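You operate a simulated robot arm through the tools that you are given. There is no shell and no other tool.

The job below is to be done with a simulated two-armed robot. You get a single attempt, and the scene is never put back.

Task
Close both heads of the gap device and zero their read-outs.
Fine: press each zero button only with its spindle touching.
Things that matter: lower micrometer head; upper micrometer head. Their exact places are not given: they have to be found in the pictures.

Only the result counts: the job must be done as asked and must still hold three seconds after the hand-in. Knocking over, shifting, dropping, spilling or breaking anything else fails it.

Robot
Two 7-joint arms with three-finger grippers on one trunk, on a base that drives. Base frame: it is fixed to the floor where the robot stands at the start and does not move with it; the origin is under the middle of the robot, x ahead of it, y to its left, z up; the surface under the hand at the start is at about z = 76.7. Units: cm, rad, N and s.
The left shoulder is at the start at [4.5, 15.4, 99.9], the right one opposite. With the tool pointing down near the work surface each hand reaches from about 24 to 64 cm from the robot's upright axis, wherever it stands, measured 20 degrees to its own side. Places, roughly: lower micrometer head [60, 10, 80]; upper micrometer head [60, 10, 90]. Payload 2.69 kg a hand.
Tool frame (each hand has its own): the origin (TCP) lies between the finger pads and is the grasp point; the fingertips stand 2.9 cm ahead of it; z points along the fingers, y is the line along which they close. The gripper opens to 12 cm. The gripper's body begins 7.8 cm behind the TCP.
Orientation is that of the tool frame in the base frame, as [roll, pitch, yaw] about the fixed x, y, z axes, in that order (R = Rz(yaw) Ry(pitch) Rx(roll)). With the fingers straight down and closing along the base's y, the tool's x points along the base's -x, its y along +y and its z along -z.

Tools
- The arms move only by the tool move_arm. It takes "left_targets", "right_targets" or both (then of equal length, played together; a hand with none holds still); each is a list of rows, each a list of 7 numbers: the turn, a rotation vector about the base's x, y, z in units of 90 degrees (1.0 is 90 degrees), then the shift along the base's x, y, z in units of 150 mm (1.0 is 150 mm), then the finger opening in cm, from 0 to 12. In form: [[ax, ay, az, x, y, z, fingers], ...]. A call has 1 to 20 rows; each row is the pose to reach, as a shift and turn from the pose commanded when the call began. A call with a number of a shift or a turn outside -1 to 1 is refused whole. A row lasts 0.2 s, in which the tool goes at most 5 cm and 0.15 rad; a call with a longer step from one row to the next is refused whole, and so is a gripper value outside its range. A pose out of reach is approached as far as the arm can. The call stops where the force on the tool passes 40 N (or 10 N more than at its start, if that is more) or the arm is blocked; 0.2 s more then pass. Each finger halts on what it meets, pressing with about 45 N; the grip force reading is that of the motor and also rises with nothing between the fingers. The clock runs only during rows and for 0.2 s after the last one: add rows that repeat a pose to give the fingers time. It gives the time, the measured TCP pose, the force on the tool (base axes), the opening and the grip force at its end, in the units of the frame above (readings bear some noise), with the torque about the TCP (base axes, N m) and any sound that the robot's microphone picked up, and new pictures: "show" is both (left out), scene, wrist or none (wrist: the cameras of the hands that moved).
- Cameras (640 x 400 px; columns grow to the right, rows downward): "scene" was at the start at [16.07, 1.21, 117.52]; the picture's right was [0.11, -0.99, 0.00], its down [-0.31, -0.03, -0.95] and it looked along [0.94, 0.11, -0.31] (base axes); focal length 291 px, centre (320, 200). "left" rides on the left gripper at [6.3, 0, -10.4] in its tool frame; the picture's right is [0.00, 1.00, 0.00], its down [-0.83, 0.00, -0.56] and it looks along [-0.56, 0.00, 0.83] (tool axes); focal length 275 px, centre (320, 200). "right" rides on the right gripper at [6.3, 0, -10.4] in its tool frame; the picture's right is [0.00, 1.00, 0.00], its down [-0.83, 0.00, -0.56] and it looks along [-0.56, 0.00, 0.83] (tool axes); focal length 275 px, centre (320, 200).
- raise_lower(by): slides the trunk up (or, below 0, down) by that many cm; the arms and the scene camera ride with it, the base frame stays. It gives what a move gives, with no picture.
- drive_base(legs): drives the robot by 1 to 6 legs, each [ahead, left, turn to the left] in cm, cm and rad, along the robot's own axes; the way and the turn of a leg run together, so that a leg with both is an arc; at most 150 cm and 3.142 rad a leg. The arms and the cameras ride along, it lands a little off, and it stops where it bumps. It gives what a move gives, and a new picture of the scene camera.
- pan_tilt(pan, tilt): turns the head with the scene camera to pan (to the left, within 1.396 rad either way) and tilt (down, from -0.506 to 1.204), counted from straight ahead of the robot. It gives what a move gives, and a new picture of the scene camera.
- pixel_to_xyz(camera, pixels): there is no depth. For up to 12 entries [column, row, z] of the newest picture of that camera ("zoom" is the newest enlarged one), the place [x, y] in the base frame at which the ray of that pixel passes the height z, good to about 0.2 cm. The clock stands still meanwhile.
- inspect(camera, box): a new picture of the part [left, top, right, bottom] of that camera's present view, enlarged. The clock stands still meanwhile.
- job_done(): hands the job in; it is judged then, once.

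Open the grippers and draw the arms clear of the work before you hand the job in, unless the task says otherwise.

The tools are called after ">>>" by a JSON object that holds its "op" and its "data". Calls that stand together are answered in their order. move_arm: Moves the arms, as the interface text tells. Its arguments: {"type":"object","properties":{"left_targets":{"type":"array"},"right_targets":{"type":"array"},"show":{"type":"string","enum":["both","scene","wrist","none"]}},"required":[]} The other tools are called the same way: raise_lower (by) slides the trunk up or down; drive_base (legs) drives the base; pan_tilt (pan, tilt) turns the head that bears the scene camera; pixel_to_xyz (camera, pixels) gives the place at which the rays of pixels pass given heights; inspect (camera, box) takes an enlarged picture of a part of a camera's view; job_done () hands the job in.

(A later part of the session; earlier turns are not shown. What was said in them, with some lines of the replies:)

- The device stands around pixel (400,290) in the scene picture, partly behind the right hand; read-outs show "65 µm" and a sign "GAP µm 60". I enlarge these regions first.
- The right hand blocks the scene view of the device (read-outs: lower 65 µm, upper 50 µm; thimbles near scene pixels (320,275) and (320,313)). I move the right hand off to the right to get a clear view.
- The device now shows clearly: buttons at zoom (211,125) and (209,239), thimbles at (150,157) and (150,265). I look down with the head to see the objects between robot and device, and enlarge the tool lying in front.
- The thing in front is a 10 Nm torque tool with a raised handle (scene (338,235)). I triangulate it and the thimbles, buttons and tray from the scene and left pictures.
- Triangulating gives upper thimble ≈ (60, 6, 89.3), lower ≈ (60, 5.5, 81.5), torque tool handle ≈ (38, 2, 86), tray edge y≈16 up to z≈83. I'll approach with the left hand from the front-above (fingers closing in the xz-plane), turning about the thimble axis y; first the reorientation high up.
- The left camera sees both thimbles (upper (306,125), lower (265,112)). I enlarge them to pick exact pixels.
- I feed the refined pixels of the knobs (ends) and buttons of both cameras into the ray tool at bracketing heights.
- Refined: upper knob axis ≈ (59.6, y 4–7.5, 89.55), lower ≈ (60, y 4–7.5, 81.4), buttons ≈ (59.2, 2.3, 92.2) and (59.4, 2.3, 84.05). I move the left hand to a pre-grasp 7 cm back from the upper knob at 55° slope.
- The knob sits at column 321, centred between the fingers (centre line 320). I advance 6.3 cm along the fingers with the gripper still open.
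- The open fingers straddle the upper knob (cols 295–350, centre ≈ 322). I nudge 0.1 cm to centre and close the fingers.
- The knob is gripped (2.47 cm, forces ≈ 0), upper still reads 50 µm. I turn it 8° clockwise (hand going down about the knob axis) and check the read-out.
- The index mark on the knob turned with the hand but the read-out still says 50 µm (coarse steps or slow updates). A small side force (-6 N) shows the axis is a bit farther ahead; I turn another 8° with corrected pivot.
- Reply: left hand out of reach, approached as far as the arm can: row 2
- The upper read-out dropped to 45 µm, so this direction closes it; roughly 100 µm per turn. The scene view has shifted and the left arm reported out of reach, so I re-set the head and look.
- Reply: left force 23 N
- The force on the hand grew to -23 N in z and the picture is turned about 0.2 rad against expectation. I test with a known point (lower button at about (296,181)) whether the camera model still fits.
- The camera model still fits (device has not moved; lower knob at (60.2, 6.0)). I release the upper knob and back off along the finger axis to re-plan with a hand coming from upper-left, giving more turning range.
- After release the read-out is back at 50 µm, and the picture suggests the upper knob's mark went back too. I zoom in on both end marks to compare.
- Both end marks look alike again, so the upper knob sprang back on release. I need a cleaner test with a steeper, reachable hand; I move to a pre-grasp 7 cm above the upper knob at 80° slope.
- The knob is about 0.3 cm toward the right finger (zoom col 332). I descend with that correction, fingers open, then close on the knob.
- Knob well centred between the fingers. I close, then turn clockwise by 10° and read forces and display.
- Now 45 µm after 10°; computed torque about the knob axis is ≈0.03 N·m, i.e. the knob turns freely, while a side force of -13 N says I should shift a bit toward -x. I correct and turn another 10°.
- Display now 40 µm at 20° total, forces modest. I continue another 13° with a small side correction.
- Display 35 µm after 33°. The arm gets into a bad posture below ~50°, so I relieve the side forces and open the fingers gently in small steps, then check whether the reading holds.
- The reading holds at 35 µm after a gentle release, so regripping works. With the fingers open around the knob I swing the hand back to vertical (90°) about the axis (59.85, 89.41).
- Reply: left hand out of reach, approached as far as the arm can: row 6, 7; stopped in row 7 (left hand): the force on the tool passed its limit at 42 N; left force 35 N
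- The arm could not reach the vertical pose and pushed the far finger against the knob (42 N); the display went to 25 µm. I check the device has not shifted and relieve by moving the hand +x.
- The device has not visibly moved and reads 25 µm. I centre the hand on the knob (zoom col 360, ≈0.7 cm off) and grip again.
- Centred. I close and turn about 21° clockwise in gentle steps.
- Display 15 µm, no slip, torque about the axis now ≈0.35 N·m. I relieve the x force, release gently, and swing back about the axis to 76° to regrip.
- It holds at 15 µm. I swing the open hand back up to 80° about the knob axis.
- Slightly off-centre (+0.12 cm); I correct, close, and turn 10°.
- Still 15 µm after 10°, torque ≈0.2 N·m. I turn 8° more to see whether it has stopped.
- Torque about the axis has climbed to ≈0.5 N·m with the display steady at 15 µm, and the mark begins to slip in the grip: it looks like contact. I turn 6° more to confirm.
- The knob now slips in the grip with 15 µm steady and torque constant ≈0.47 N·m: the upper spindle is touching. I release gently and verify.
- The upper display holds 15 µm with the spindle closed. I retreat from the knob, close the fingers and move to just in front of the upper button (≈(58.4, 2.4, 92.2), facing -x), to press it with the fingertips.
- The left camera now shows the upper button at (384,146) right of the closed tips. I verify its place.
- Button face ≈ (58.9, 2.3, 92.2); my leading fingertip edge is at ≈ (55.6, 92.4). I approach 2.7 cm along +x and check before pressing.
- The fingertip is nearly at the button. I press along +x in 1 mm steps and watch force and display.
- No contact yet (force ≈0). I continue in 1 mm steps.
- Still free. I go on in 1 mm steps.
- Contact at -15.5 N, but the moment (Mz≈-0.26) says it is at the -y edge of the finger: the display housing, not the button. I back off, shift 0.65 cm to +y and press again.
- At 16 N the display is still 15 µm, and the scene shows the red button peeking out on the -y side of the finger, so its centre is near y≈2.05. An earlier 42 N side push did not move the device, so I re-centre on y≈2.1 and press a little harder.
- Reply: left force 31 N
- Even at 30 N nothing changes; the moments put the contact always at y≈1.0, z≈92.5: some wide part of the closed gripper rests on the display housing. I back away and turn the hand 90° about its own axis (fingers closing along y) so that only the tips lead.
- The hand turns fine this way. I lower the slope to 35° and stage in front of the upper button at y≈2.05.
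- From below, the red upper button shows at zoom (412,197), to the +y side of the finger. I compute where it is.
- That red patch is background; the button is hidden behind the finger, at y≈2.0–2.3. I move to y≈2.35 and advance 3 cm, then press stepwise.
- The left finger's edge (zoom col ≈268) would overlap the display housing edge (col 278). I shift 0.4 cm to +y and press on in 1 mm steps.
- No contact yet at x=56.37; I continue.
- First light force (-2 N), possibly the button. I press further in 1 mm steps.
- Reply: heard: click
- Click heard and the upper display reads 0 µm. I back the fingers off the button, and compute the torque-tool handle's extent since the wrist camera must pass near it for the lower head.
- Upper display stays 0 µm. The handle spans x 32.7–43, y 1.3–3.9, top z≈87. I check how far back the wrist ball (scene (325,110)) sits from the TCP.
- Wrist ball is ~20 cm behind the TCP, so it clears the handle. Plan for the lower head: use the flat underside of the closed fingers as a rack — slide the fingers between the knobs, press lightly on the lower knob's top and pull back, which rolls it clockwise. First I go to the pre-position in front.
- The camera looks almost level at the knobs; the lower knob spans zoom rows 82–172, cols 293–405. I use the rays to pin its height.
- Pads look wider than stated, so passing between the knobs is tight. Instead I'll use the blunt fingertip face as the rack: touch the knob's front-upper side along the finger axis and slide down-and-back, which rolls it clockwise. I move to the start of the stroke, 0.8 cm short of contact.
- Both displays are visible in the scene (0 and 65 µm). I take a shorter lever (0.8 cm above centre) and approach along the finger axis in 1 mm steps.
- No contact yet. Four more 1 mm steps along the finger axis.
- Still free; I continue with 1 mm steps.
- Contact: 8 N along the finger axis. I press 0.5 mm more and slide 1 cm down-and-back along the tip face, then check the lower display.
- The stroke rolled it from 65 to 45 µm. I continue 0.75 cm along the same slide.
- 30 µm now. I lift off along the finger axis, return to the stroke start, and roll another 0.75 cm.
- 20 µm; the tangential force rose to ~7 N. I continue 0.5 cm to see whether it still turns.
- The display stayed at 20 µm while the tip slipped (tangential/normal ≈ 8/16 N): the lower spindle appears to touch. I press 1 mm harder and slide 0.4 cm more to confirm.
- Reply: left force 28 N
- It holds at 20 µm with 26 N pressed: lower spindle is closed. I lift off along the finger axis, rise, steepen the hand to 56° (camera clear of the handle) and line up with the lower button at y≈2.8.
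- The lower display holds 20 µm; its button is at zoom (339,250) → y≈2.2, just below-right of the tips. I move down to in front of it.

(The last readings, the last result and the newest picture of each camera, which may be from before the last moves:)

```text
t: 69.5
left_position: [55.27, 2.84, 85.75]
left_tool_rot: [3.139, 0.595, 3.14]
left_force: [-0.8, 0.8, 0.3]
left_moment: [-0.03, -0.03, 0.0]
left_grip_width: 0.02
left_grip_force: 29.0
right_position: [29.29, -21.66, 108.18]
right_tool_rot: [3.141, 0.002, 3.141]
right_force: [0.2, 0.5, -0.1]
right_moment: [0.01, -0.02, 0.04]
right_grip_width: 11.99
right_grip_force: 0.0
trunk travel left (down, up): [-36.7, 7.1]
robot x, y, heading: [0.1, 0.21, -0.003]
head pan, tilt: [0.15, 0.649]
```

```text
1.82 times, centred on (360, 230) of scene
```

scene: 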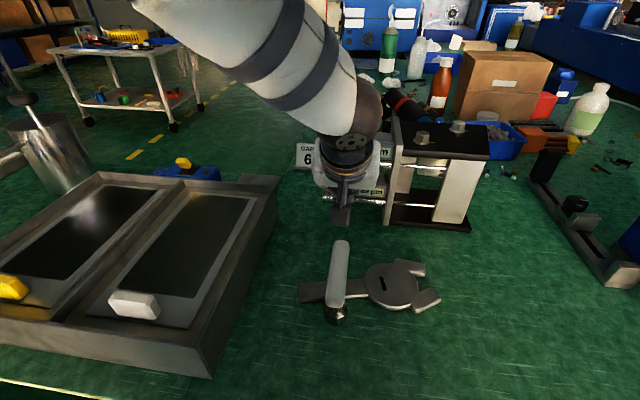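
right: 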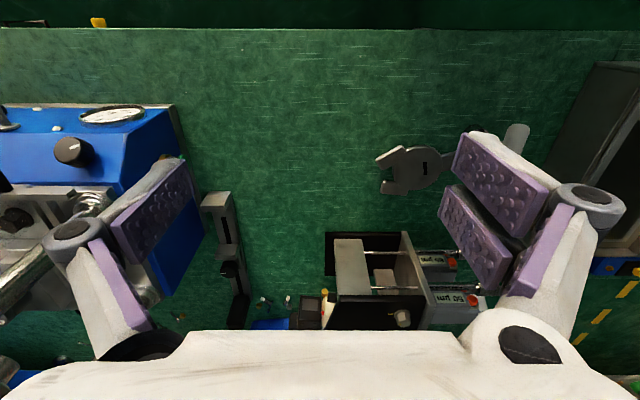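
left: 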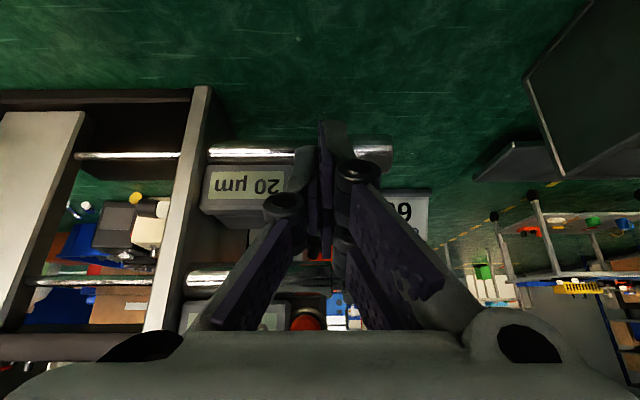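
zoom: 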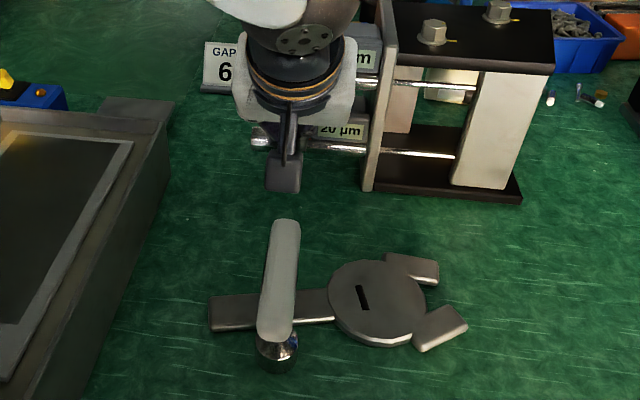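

Aligned as with the upper one (y≈2.84). I advance along +x: 0.6 cm, then 1 mm steps, watching for force.

>>> {"op": "move_arm", "data": {"left_targets": [[0, 0, 0, 0.02, 0, 0, 0], [0, 0, 0, 0.04, 0, 0, 0], [0, 0, 0, 0.047, 0, 0, 0], [0, 0, 0, 0.054, 0, 0, 0], [0, 0, 0, 0.06, 0, 0, 0], [0, 0, 0, 0.067, 0, 0, 0]], "show": "none"}}

>>> {"op": "inspect", "data": {"camera": "left", "box": [160, 60, 440, 235]}}

```text
t: 70.9
left_position: [56.18, 2.86, 85.73]
left_tool_rot: [3.138, 0.592, 3.141]
left_force: [-0.3, 0.1, 0.2]
left_moment: [0.01, -0.02, -0.02]
left_grip_width: 0.01
left_grip_force: 28.1
right_position: [29.32, -21.59, 108.19]
right_tool_rot: [3.141, 0.002, 3.139]
right_force: [0.3, 0.4, -0.3]
right_moment: [0.0, -0.04, 0.03]
right_grip_width: 11.99
right_grip_force: 0.1
trunk travel left (down, up): [-36.7, 7.1]
robot x, y, heading: [0.22, -0.64, -0.001]
head pan, tilt: [0.15, 0.649]
```

```text
2.29 times, centred on (300, 148) of left
```

zoom: 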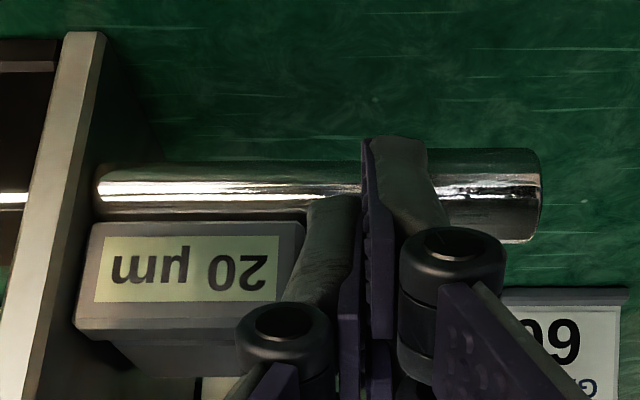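

Free so far; the finger's left edge nearly coincides with the housing edge (zoom col 305), so I shift 0.15 cm to +y and continue in 1 mm steps.

>>> {"op": "move_arm", "data": {"left_targets": [[0, 0, 0, 0, 0.01, 0, 0], [0, 0, 0, 0.007, 0.01, 0, 0], [0, 0, 0, 0.014, 0.01, 0, 0], [0, 0, 0, 0.021, 0.01, 0, 0], [0, 0, 0, 0.028, 0.01, 0, 0], [0, 0, 0, 0.035, 0.01, 0, 0]], "show": "none"}}

>>> {"op": "inspect", "data": {"camera": "left", "box": [160, 60, 440, 235]}}

```text
t: 72.3
left_position: [56.73, 2.85, 85.82]
left_tool_rot: [3.14, 0.592, 3.141]
left_force: [0.3, 1.0, -0.1]
left_moment: [0.0, 0.0, -0.01]
left_grip_width: 0.02
left_grip_force: 28.4
right_position: [29.29, -21.6, 108.23]
right_tool_rot: [3.141, 0.002, 3.14]
right_force: [0.1, -0.5, -0.1]
right_moment: [-0.01, -0.02, -0.03]
right_grip_width: 11.99
right_grip_force: 0.0
trunk travel left (down, up): [-36.7, 7.1]
robot x, y, heading: [0.23, 0.09, -0.003]
head pan, tilt: [0.15, 0.649]
```

```text
2.29 times, centred on (300, 148) of left
```

zoom: 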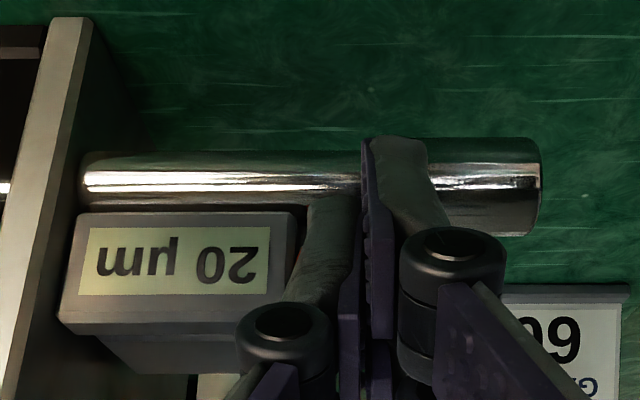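

Clear of the housing edge and still free at x=56.73. More 1 mm steps.

>>> {"op": "move_arm", "data": {"left_targets": [[0, 0, 0, 0.007, 0, 0, 0], [0, 0, 0, 0.014, 0, 0, 0], [0, 0, 0, 0.021, 0, 0, 0], [0, 0, 0, 0.028, 0, 0, 0], [0, 0, 0, 0.028, 0, 0, 0]], "show": "none"}}

>>> {"op": "inspect", "data": {"camera": "left", "box": [160, 60, 440, 235]}}

```text
t: 73.5
left_position: [57.17, 2.86, 85.72]
left_tool_rot: [3.138, 0.592, 3.14]
left_force: [-0.5, 0.6, -0.5]
left_moment: [0.0, 0.03, 0.0]
left_grip_width: 0.01
left_grip_force: 28.4
right_position: [29.38, -21.56, 108.17]
right_tool_rot: [3.141, 0.002, 3.139]
right_force: [0.9, -0.8, -0.3]
right_moment: [0.03, 0.01, 0.02]
right_grip_width: 11.97
right_grip_force: 0.0
trunk travel left (down, up): [-36.7, 7.1]
robot x, y, heading: [0.03, 0.08, -0.005]
head pan, tilt: [0.15, 0.649]
```

```text
2.29 times, centred on (300, 148) of left
```

zoom: 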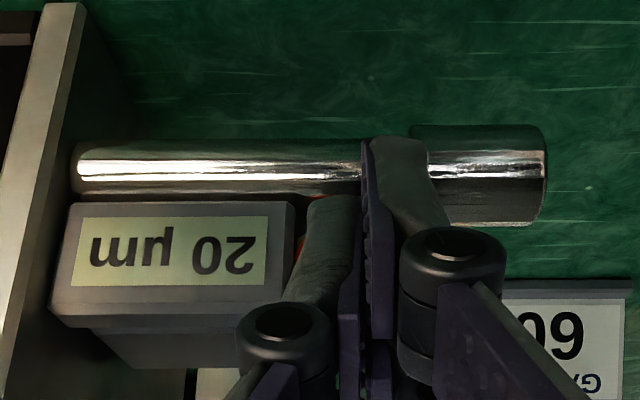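

A sliver of the red button shows at (315,197) and (300,245), right behind the fingertip. I keep going.

>>> {"op": "move_arm", "data": {"left_targets": [[0, 0, 0, 0.007, 0, 0, 0], [0, 0, 0, 0.014, 0, 0, 0], [0, 0, 0, 0.021, 0, 0, 0], [0, 0, 0, 0.021, 0, 0, 0]], "show": "none"}}

>>> {"op": "inspect", "data": {"camera": "left", "box": [160, 60, 440, 235]}}

```text
t: 74.5
left_position: [57.15, 2.94, 85.72]
left_tool_rot: [3.136, 0.593, 3.137]
left_force: [-20.6, -0.5, 0.8]
left_moment: [-0.02, 0.21, 0.01]
left_grip_width: 0.03
left_grip_force: 28.9
right_position: [29.13, -21.64, 108.36]
right_tool_rot: [-3.14, 0.005, 3.14]
right_force: [0.3, 0.1, -0.1]
right_moment: [-0.02, 0.03, -0.05]
right_grip_width: 12.02
right_grip_force: 0.1
trunk travel left (down, up): [-36.7, 7.1]
robot x, y, heading: [0.27, -0.28, -0.007]
head pan, tilt: [0.15, 0.649]
```

```text
2.29 times, centred on (300, 148) of left
```

zoom: 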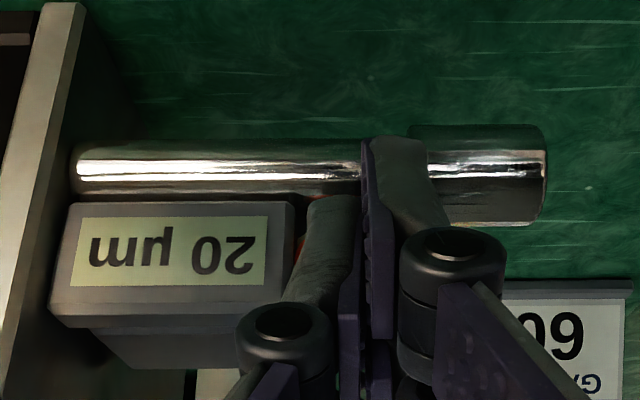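

Hard contact (-20 N) at z≈84.7: the upper edge of the wide fingertip hits the ring above the button. I back off 0.4 cm, lower by 0.7 cm so that edge meets the button, and press again.

>>> {"op": "move_arm", "data": {"left_targets": [[0, 0, 0, -0.02, 0, 0, 0], [0, 0, 0, -0.06, -0.003, -0.02, 0], [0, 0, 0, -0.06, -0.006, -0.045, 0], [0, 0, 0, -0.04, -0.006, -0.045, 0], [0, 0, 0, -0.033, -0.006, -0.045, 0], [0, 0, 0, -0.027, -0.006, -0.045, 0]], "show": "none"}}

>>> {"op": "inspect", "data": {"camera": "left", "box": [160, 60, 440, 235]}}

```text
t: 75.9
left_position: [57.0, 2.94, 85.11]
left_tool_rot: [3.139, 0.594, 3.138]
left_force: [0.0, 2.3, 0.5]
left_moment: [0.02, 0.0, 0.08]
left_grip_width: 0.6
left_grip_force: 28.2
right_position: [29.43, -21.61, 108.19]
right_tool_rot: [-3.141, 0.002, 3.14]
right_force: [-0.1, 0.1, -0.4]
right_moment: [0.02, -0.01, -0.01]
right_grip_width: 12.0
right_grip_force: 0.0
trunk travel left (down, up): [-36.7, 7.1]
robot x, y, heading: [0.06, -0.28, -0.001]
head pan, tilt: [0.15, 0.649]
```

```text
2.29 times, centred on (300, 148) of left
```

zoom: 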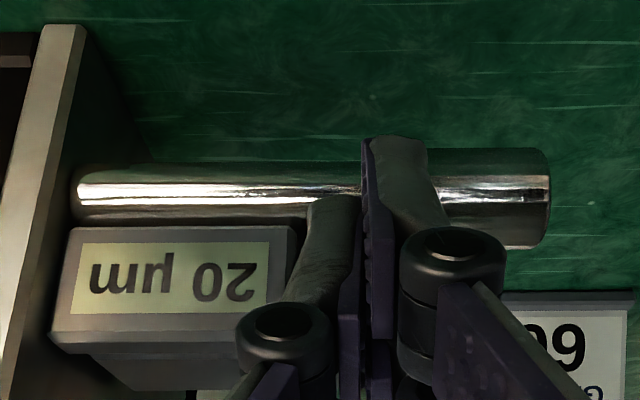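

A slight sideways force (+2.3 N) and the fingers spread 0.6 cm: the -y finger grazes something. I shift 0.15 cm to +y and press in 1 mm steps.

>>> {"op": "move_arm", "data": {"left_targets": [[0, 0, 0, -0.01, 0, 0, 0], [0, 0, 0, -0.01, 0.012, 0, 0], [0, 0, 0, 0.0, 0.012, 0, 0], [0, 0, 0, 0.007, 0.012, 0, 0], [0, 0, 0, 0.014, 0.012, 0, 0]], "show": "none"}}

>>> {"op": "inspect", "data": {"camera": "left", "box": [160, 60, 440, 235]}}

```text
t: 77.1
left_position: [57.14, 3.03, 85.22]
left_tool_rot: [3.136, 0.594, 3.137]
left_force: [-6.0, 0.2, 1.0]
left_moment: [0.08, 0.04, 0.01]
left_grip_width: 0.0
left_grip_force: 27.6
right_position: [29.27, -21.7, 108.27]
right_tool_rot: [-3.142, 0.003, 3.139]
right_force: [0.1, -0.7, 0.3]
right_moment: [0.0, 0.0, 0.0]
right_grip_width: 12.01
right_grip_force: 0.1
trunk travel left (down, up): [-36.7, 7.1]
robot x, y, heading: [0.42, -0.25, -0.001]
head pan, tilt: [0.15, 0.649]
```

```text
2.29 times, centred on (300, 148) of left
```

zoom: 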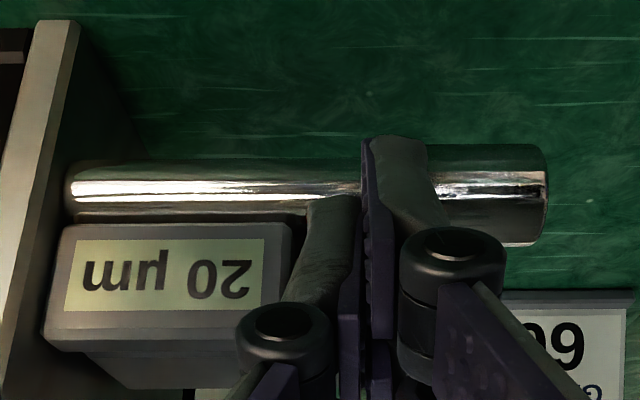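

-6 N now. I press 2 mm further.

>>> {"op": "move_arm", "data": {"left_targets": [[0, 0, 0, 0.006, 0, 0, 0], [0, 0, 0, 0.012, 0, 0, 0], [0, 0, 0, 0.012, 0, 0, 0]], "show": "none"}}

>>> {"op": "inspect", "data": {"camera": "left", "box": [160, 60, 440, 235]}}

```text
t: 77.9
left_position: [57.23, 3.06, 85.17]
left_tool_rot: [3.138, 0.595, 3.137]
left_force: [-20.1, -1.6, 4.6]
left_moment: [0.03, 0.08, -0.06]
left_grip_width: 0.0
left_grip_force: 28.6
right_position: [29.02, -21.61, 108.35]
right_tool_rot: [-3.141, 0.003, 3.138]
right_force: [-0.2, 0.0, 0.1]
right_moment: [0.01, 0.04, 0.02]
right_grip_width: 11.98
right_grip_force: 0.1
trunk travel left (down, up): [-36.7, 7.1]
robot x, y, heading: [0.11, 0.12, -0.002]
head pan, tilt: [0.15, 0.649]
```

```text
2.29 times, centred on (300, 148) of left
```

zoom: 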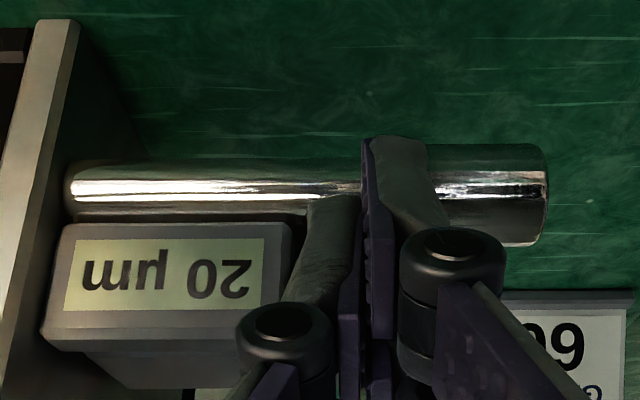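

Now I understand: the gripper has one finger on the -y side and two on the +y side; the upper one of the pair leads and hits the ring at y≈3. I back off, raise 0.8 cm and shift to y≈3.3, so the pair passes beside the box and the single finger meets the button.

>>> {"op": "move_arm", "data": {"left_targets": [[0, 0, 0, -0.02, 0, 0, 0], [0, 0, 0, -0.07, 0, 0.02, 0], [0, 0, 0, -0.07, 0.018, 0.053, 0], [0, 0, 0, -0.04, 0.018, 0.053, 0], [0, 0, 0, -0.025, 0.018, 0.053, 0], [0, 0, 0, -0.018, 0.018, 0.053, 0]], "show": "none"}}

>>> {"op": "inspect", "data": {"camera": "left", "box": [160, 60, 440, 235]}}

```text
t: 79.3
left_position: [57.13, 3.29, 85.73]
left_tool_rot: [3.138, 0.593, 3.138]
left_force: [-1.2, -0.3, -0.3]
left_moment: [0.03, 0.02, 0.0]
left_grip_width: 0.0
left_grip_force: 28.3
right_position: [29.31, -21.63, 108.22]
right_tool_rot: [-3.141, 0.002, 3.139]
right_force: [-0.6, -0.1, 0.0]
right_moment: [0.03, -0.02, 0.01]
right_grip_width: 12.0
right_grip_force: 0.1
trunk travel left (down, up): [-36.7, 7.1]
robot x, y, heading: [-0.21, -0.02, -0.001]
head pan, tilt: [0.15, 0.649]
heard: click
```

```text
2.29 times, centred on (300, 148) of left
```

zoom: 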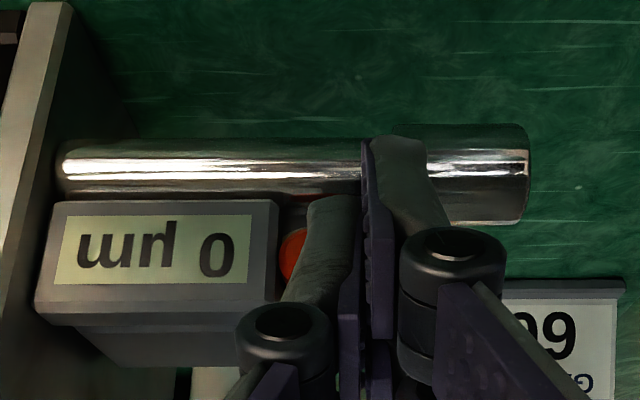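

Click heard and the lower display reads 0 µm. I withdraw the hand straight back and up.

>>> {"op": "move_arm", "data": {"left_targets": [[0, 0, 0, -0.05, 0, 0, 0], [0, 0, 0, -0.15, 0, 0.02, 0], [0, 0, 0, -0.25, 0, 0.1, 0], [0, 0, 0, -0.3, 0.05, 0.25, 0], [0, 0, 0, -0.35, 0.1, 0.45, 0], [0, 0, 0, -0.4, 0.2, 0.65, 0], [0, 0, 0, -0.45, 0.35, 0.85, 0], [0, 0, 0, -0.5, 0.55, 1.0, 2], [0, 0, 0, -0.6, 0.75, 1.0, 6], [0, 0, 0, -0.7, 0.95, 1.0, 10], [0, 0, 0, -0.7, 0.95, 1.0, 10]]}}

>>> {"op": "inspect", "data": {"camera": "scene", "box": [290, 100, 470, 230]}}

```text
t: 81.7
left_position: [46.77, 17.56, 100.94]
left_tool_rot: [3.137, 0.593, 3.139]
left_force: [0.0, -0.7, 0.7]
left_moment: [0.05, 0.02, 0.02]
left_grip_width: 9.97
left_grip_force: 0.1
left hand out of reach, approached as far as the arm can: row 3
right_position: [29.29, -21.6, 108.19]
right_tool_rot: [3.141, 0.001, 3.139]
right_force: [0.6, -0.6, 0.2]
right_moment: [0.02, -0.02, 0.0]
right_grip_width: 12.03
right_grip_force: 0.0
trunk travel left (down, up): [-36.7, 7.1]
robot x, y, heading: [0.4, -0.25, 0.001]
head pan, tilt: [0.15, 0.649]
```

scene: 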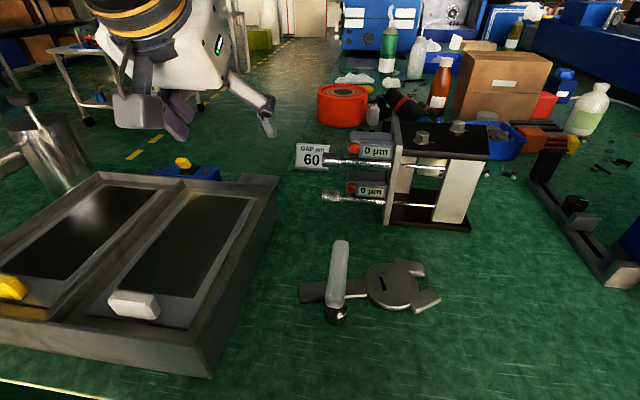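
left: 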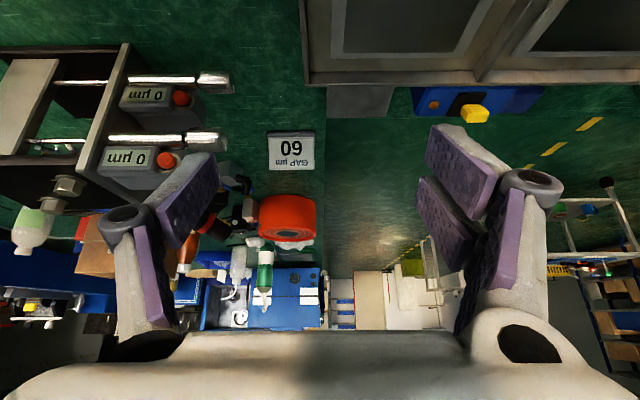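

```text
3.08 times, centred on (380, 165) of scene
```

zoom: 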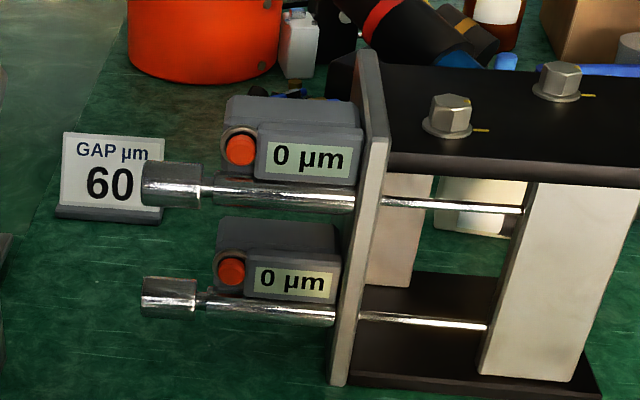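

Both displays read 0 µm, the device, sign and torque tool stand where they were, and both hands are open and clear. I hand in the job.

>>> {"op": "job_done", "data": {}}

```text
The job is handed in.
```

Both micrometer heads are closed and both read-outs show 0 µm. I have handed the job in; the tool only confirmed receipt, so I don't know the verdict.

- **Upper head:** I turned the knob until it stopped. The display held at 15 µm through a further 24° of hand rotation, while the knob slipped in the grip at a steady torque of about 0.5 N·m. I then pressed its zero button, heard a click, and the display went to 0.
- **Lower head:** I rolled the knob closed with the fingertip. The display held at 20 µm while the tip slipped on the knob, even at about 26 N. I then pressed its button, heard a click, and it went to 0.

Two things went less cleanly than planned:

- **Push on the upper knob:** While regripping it, the arm ran out of reach and pushed the knob sideways with about 42 N.
- **Missed button presses:** Several tries, at up to about 30 N, landed on the read-out housing or the ring instead of the button.

In the pictures afterwards, the device, the sign and the torque tool were where they started. Both grippers were open and clear of the work at hand-in.
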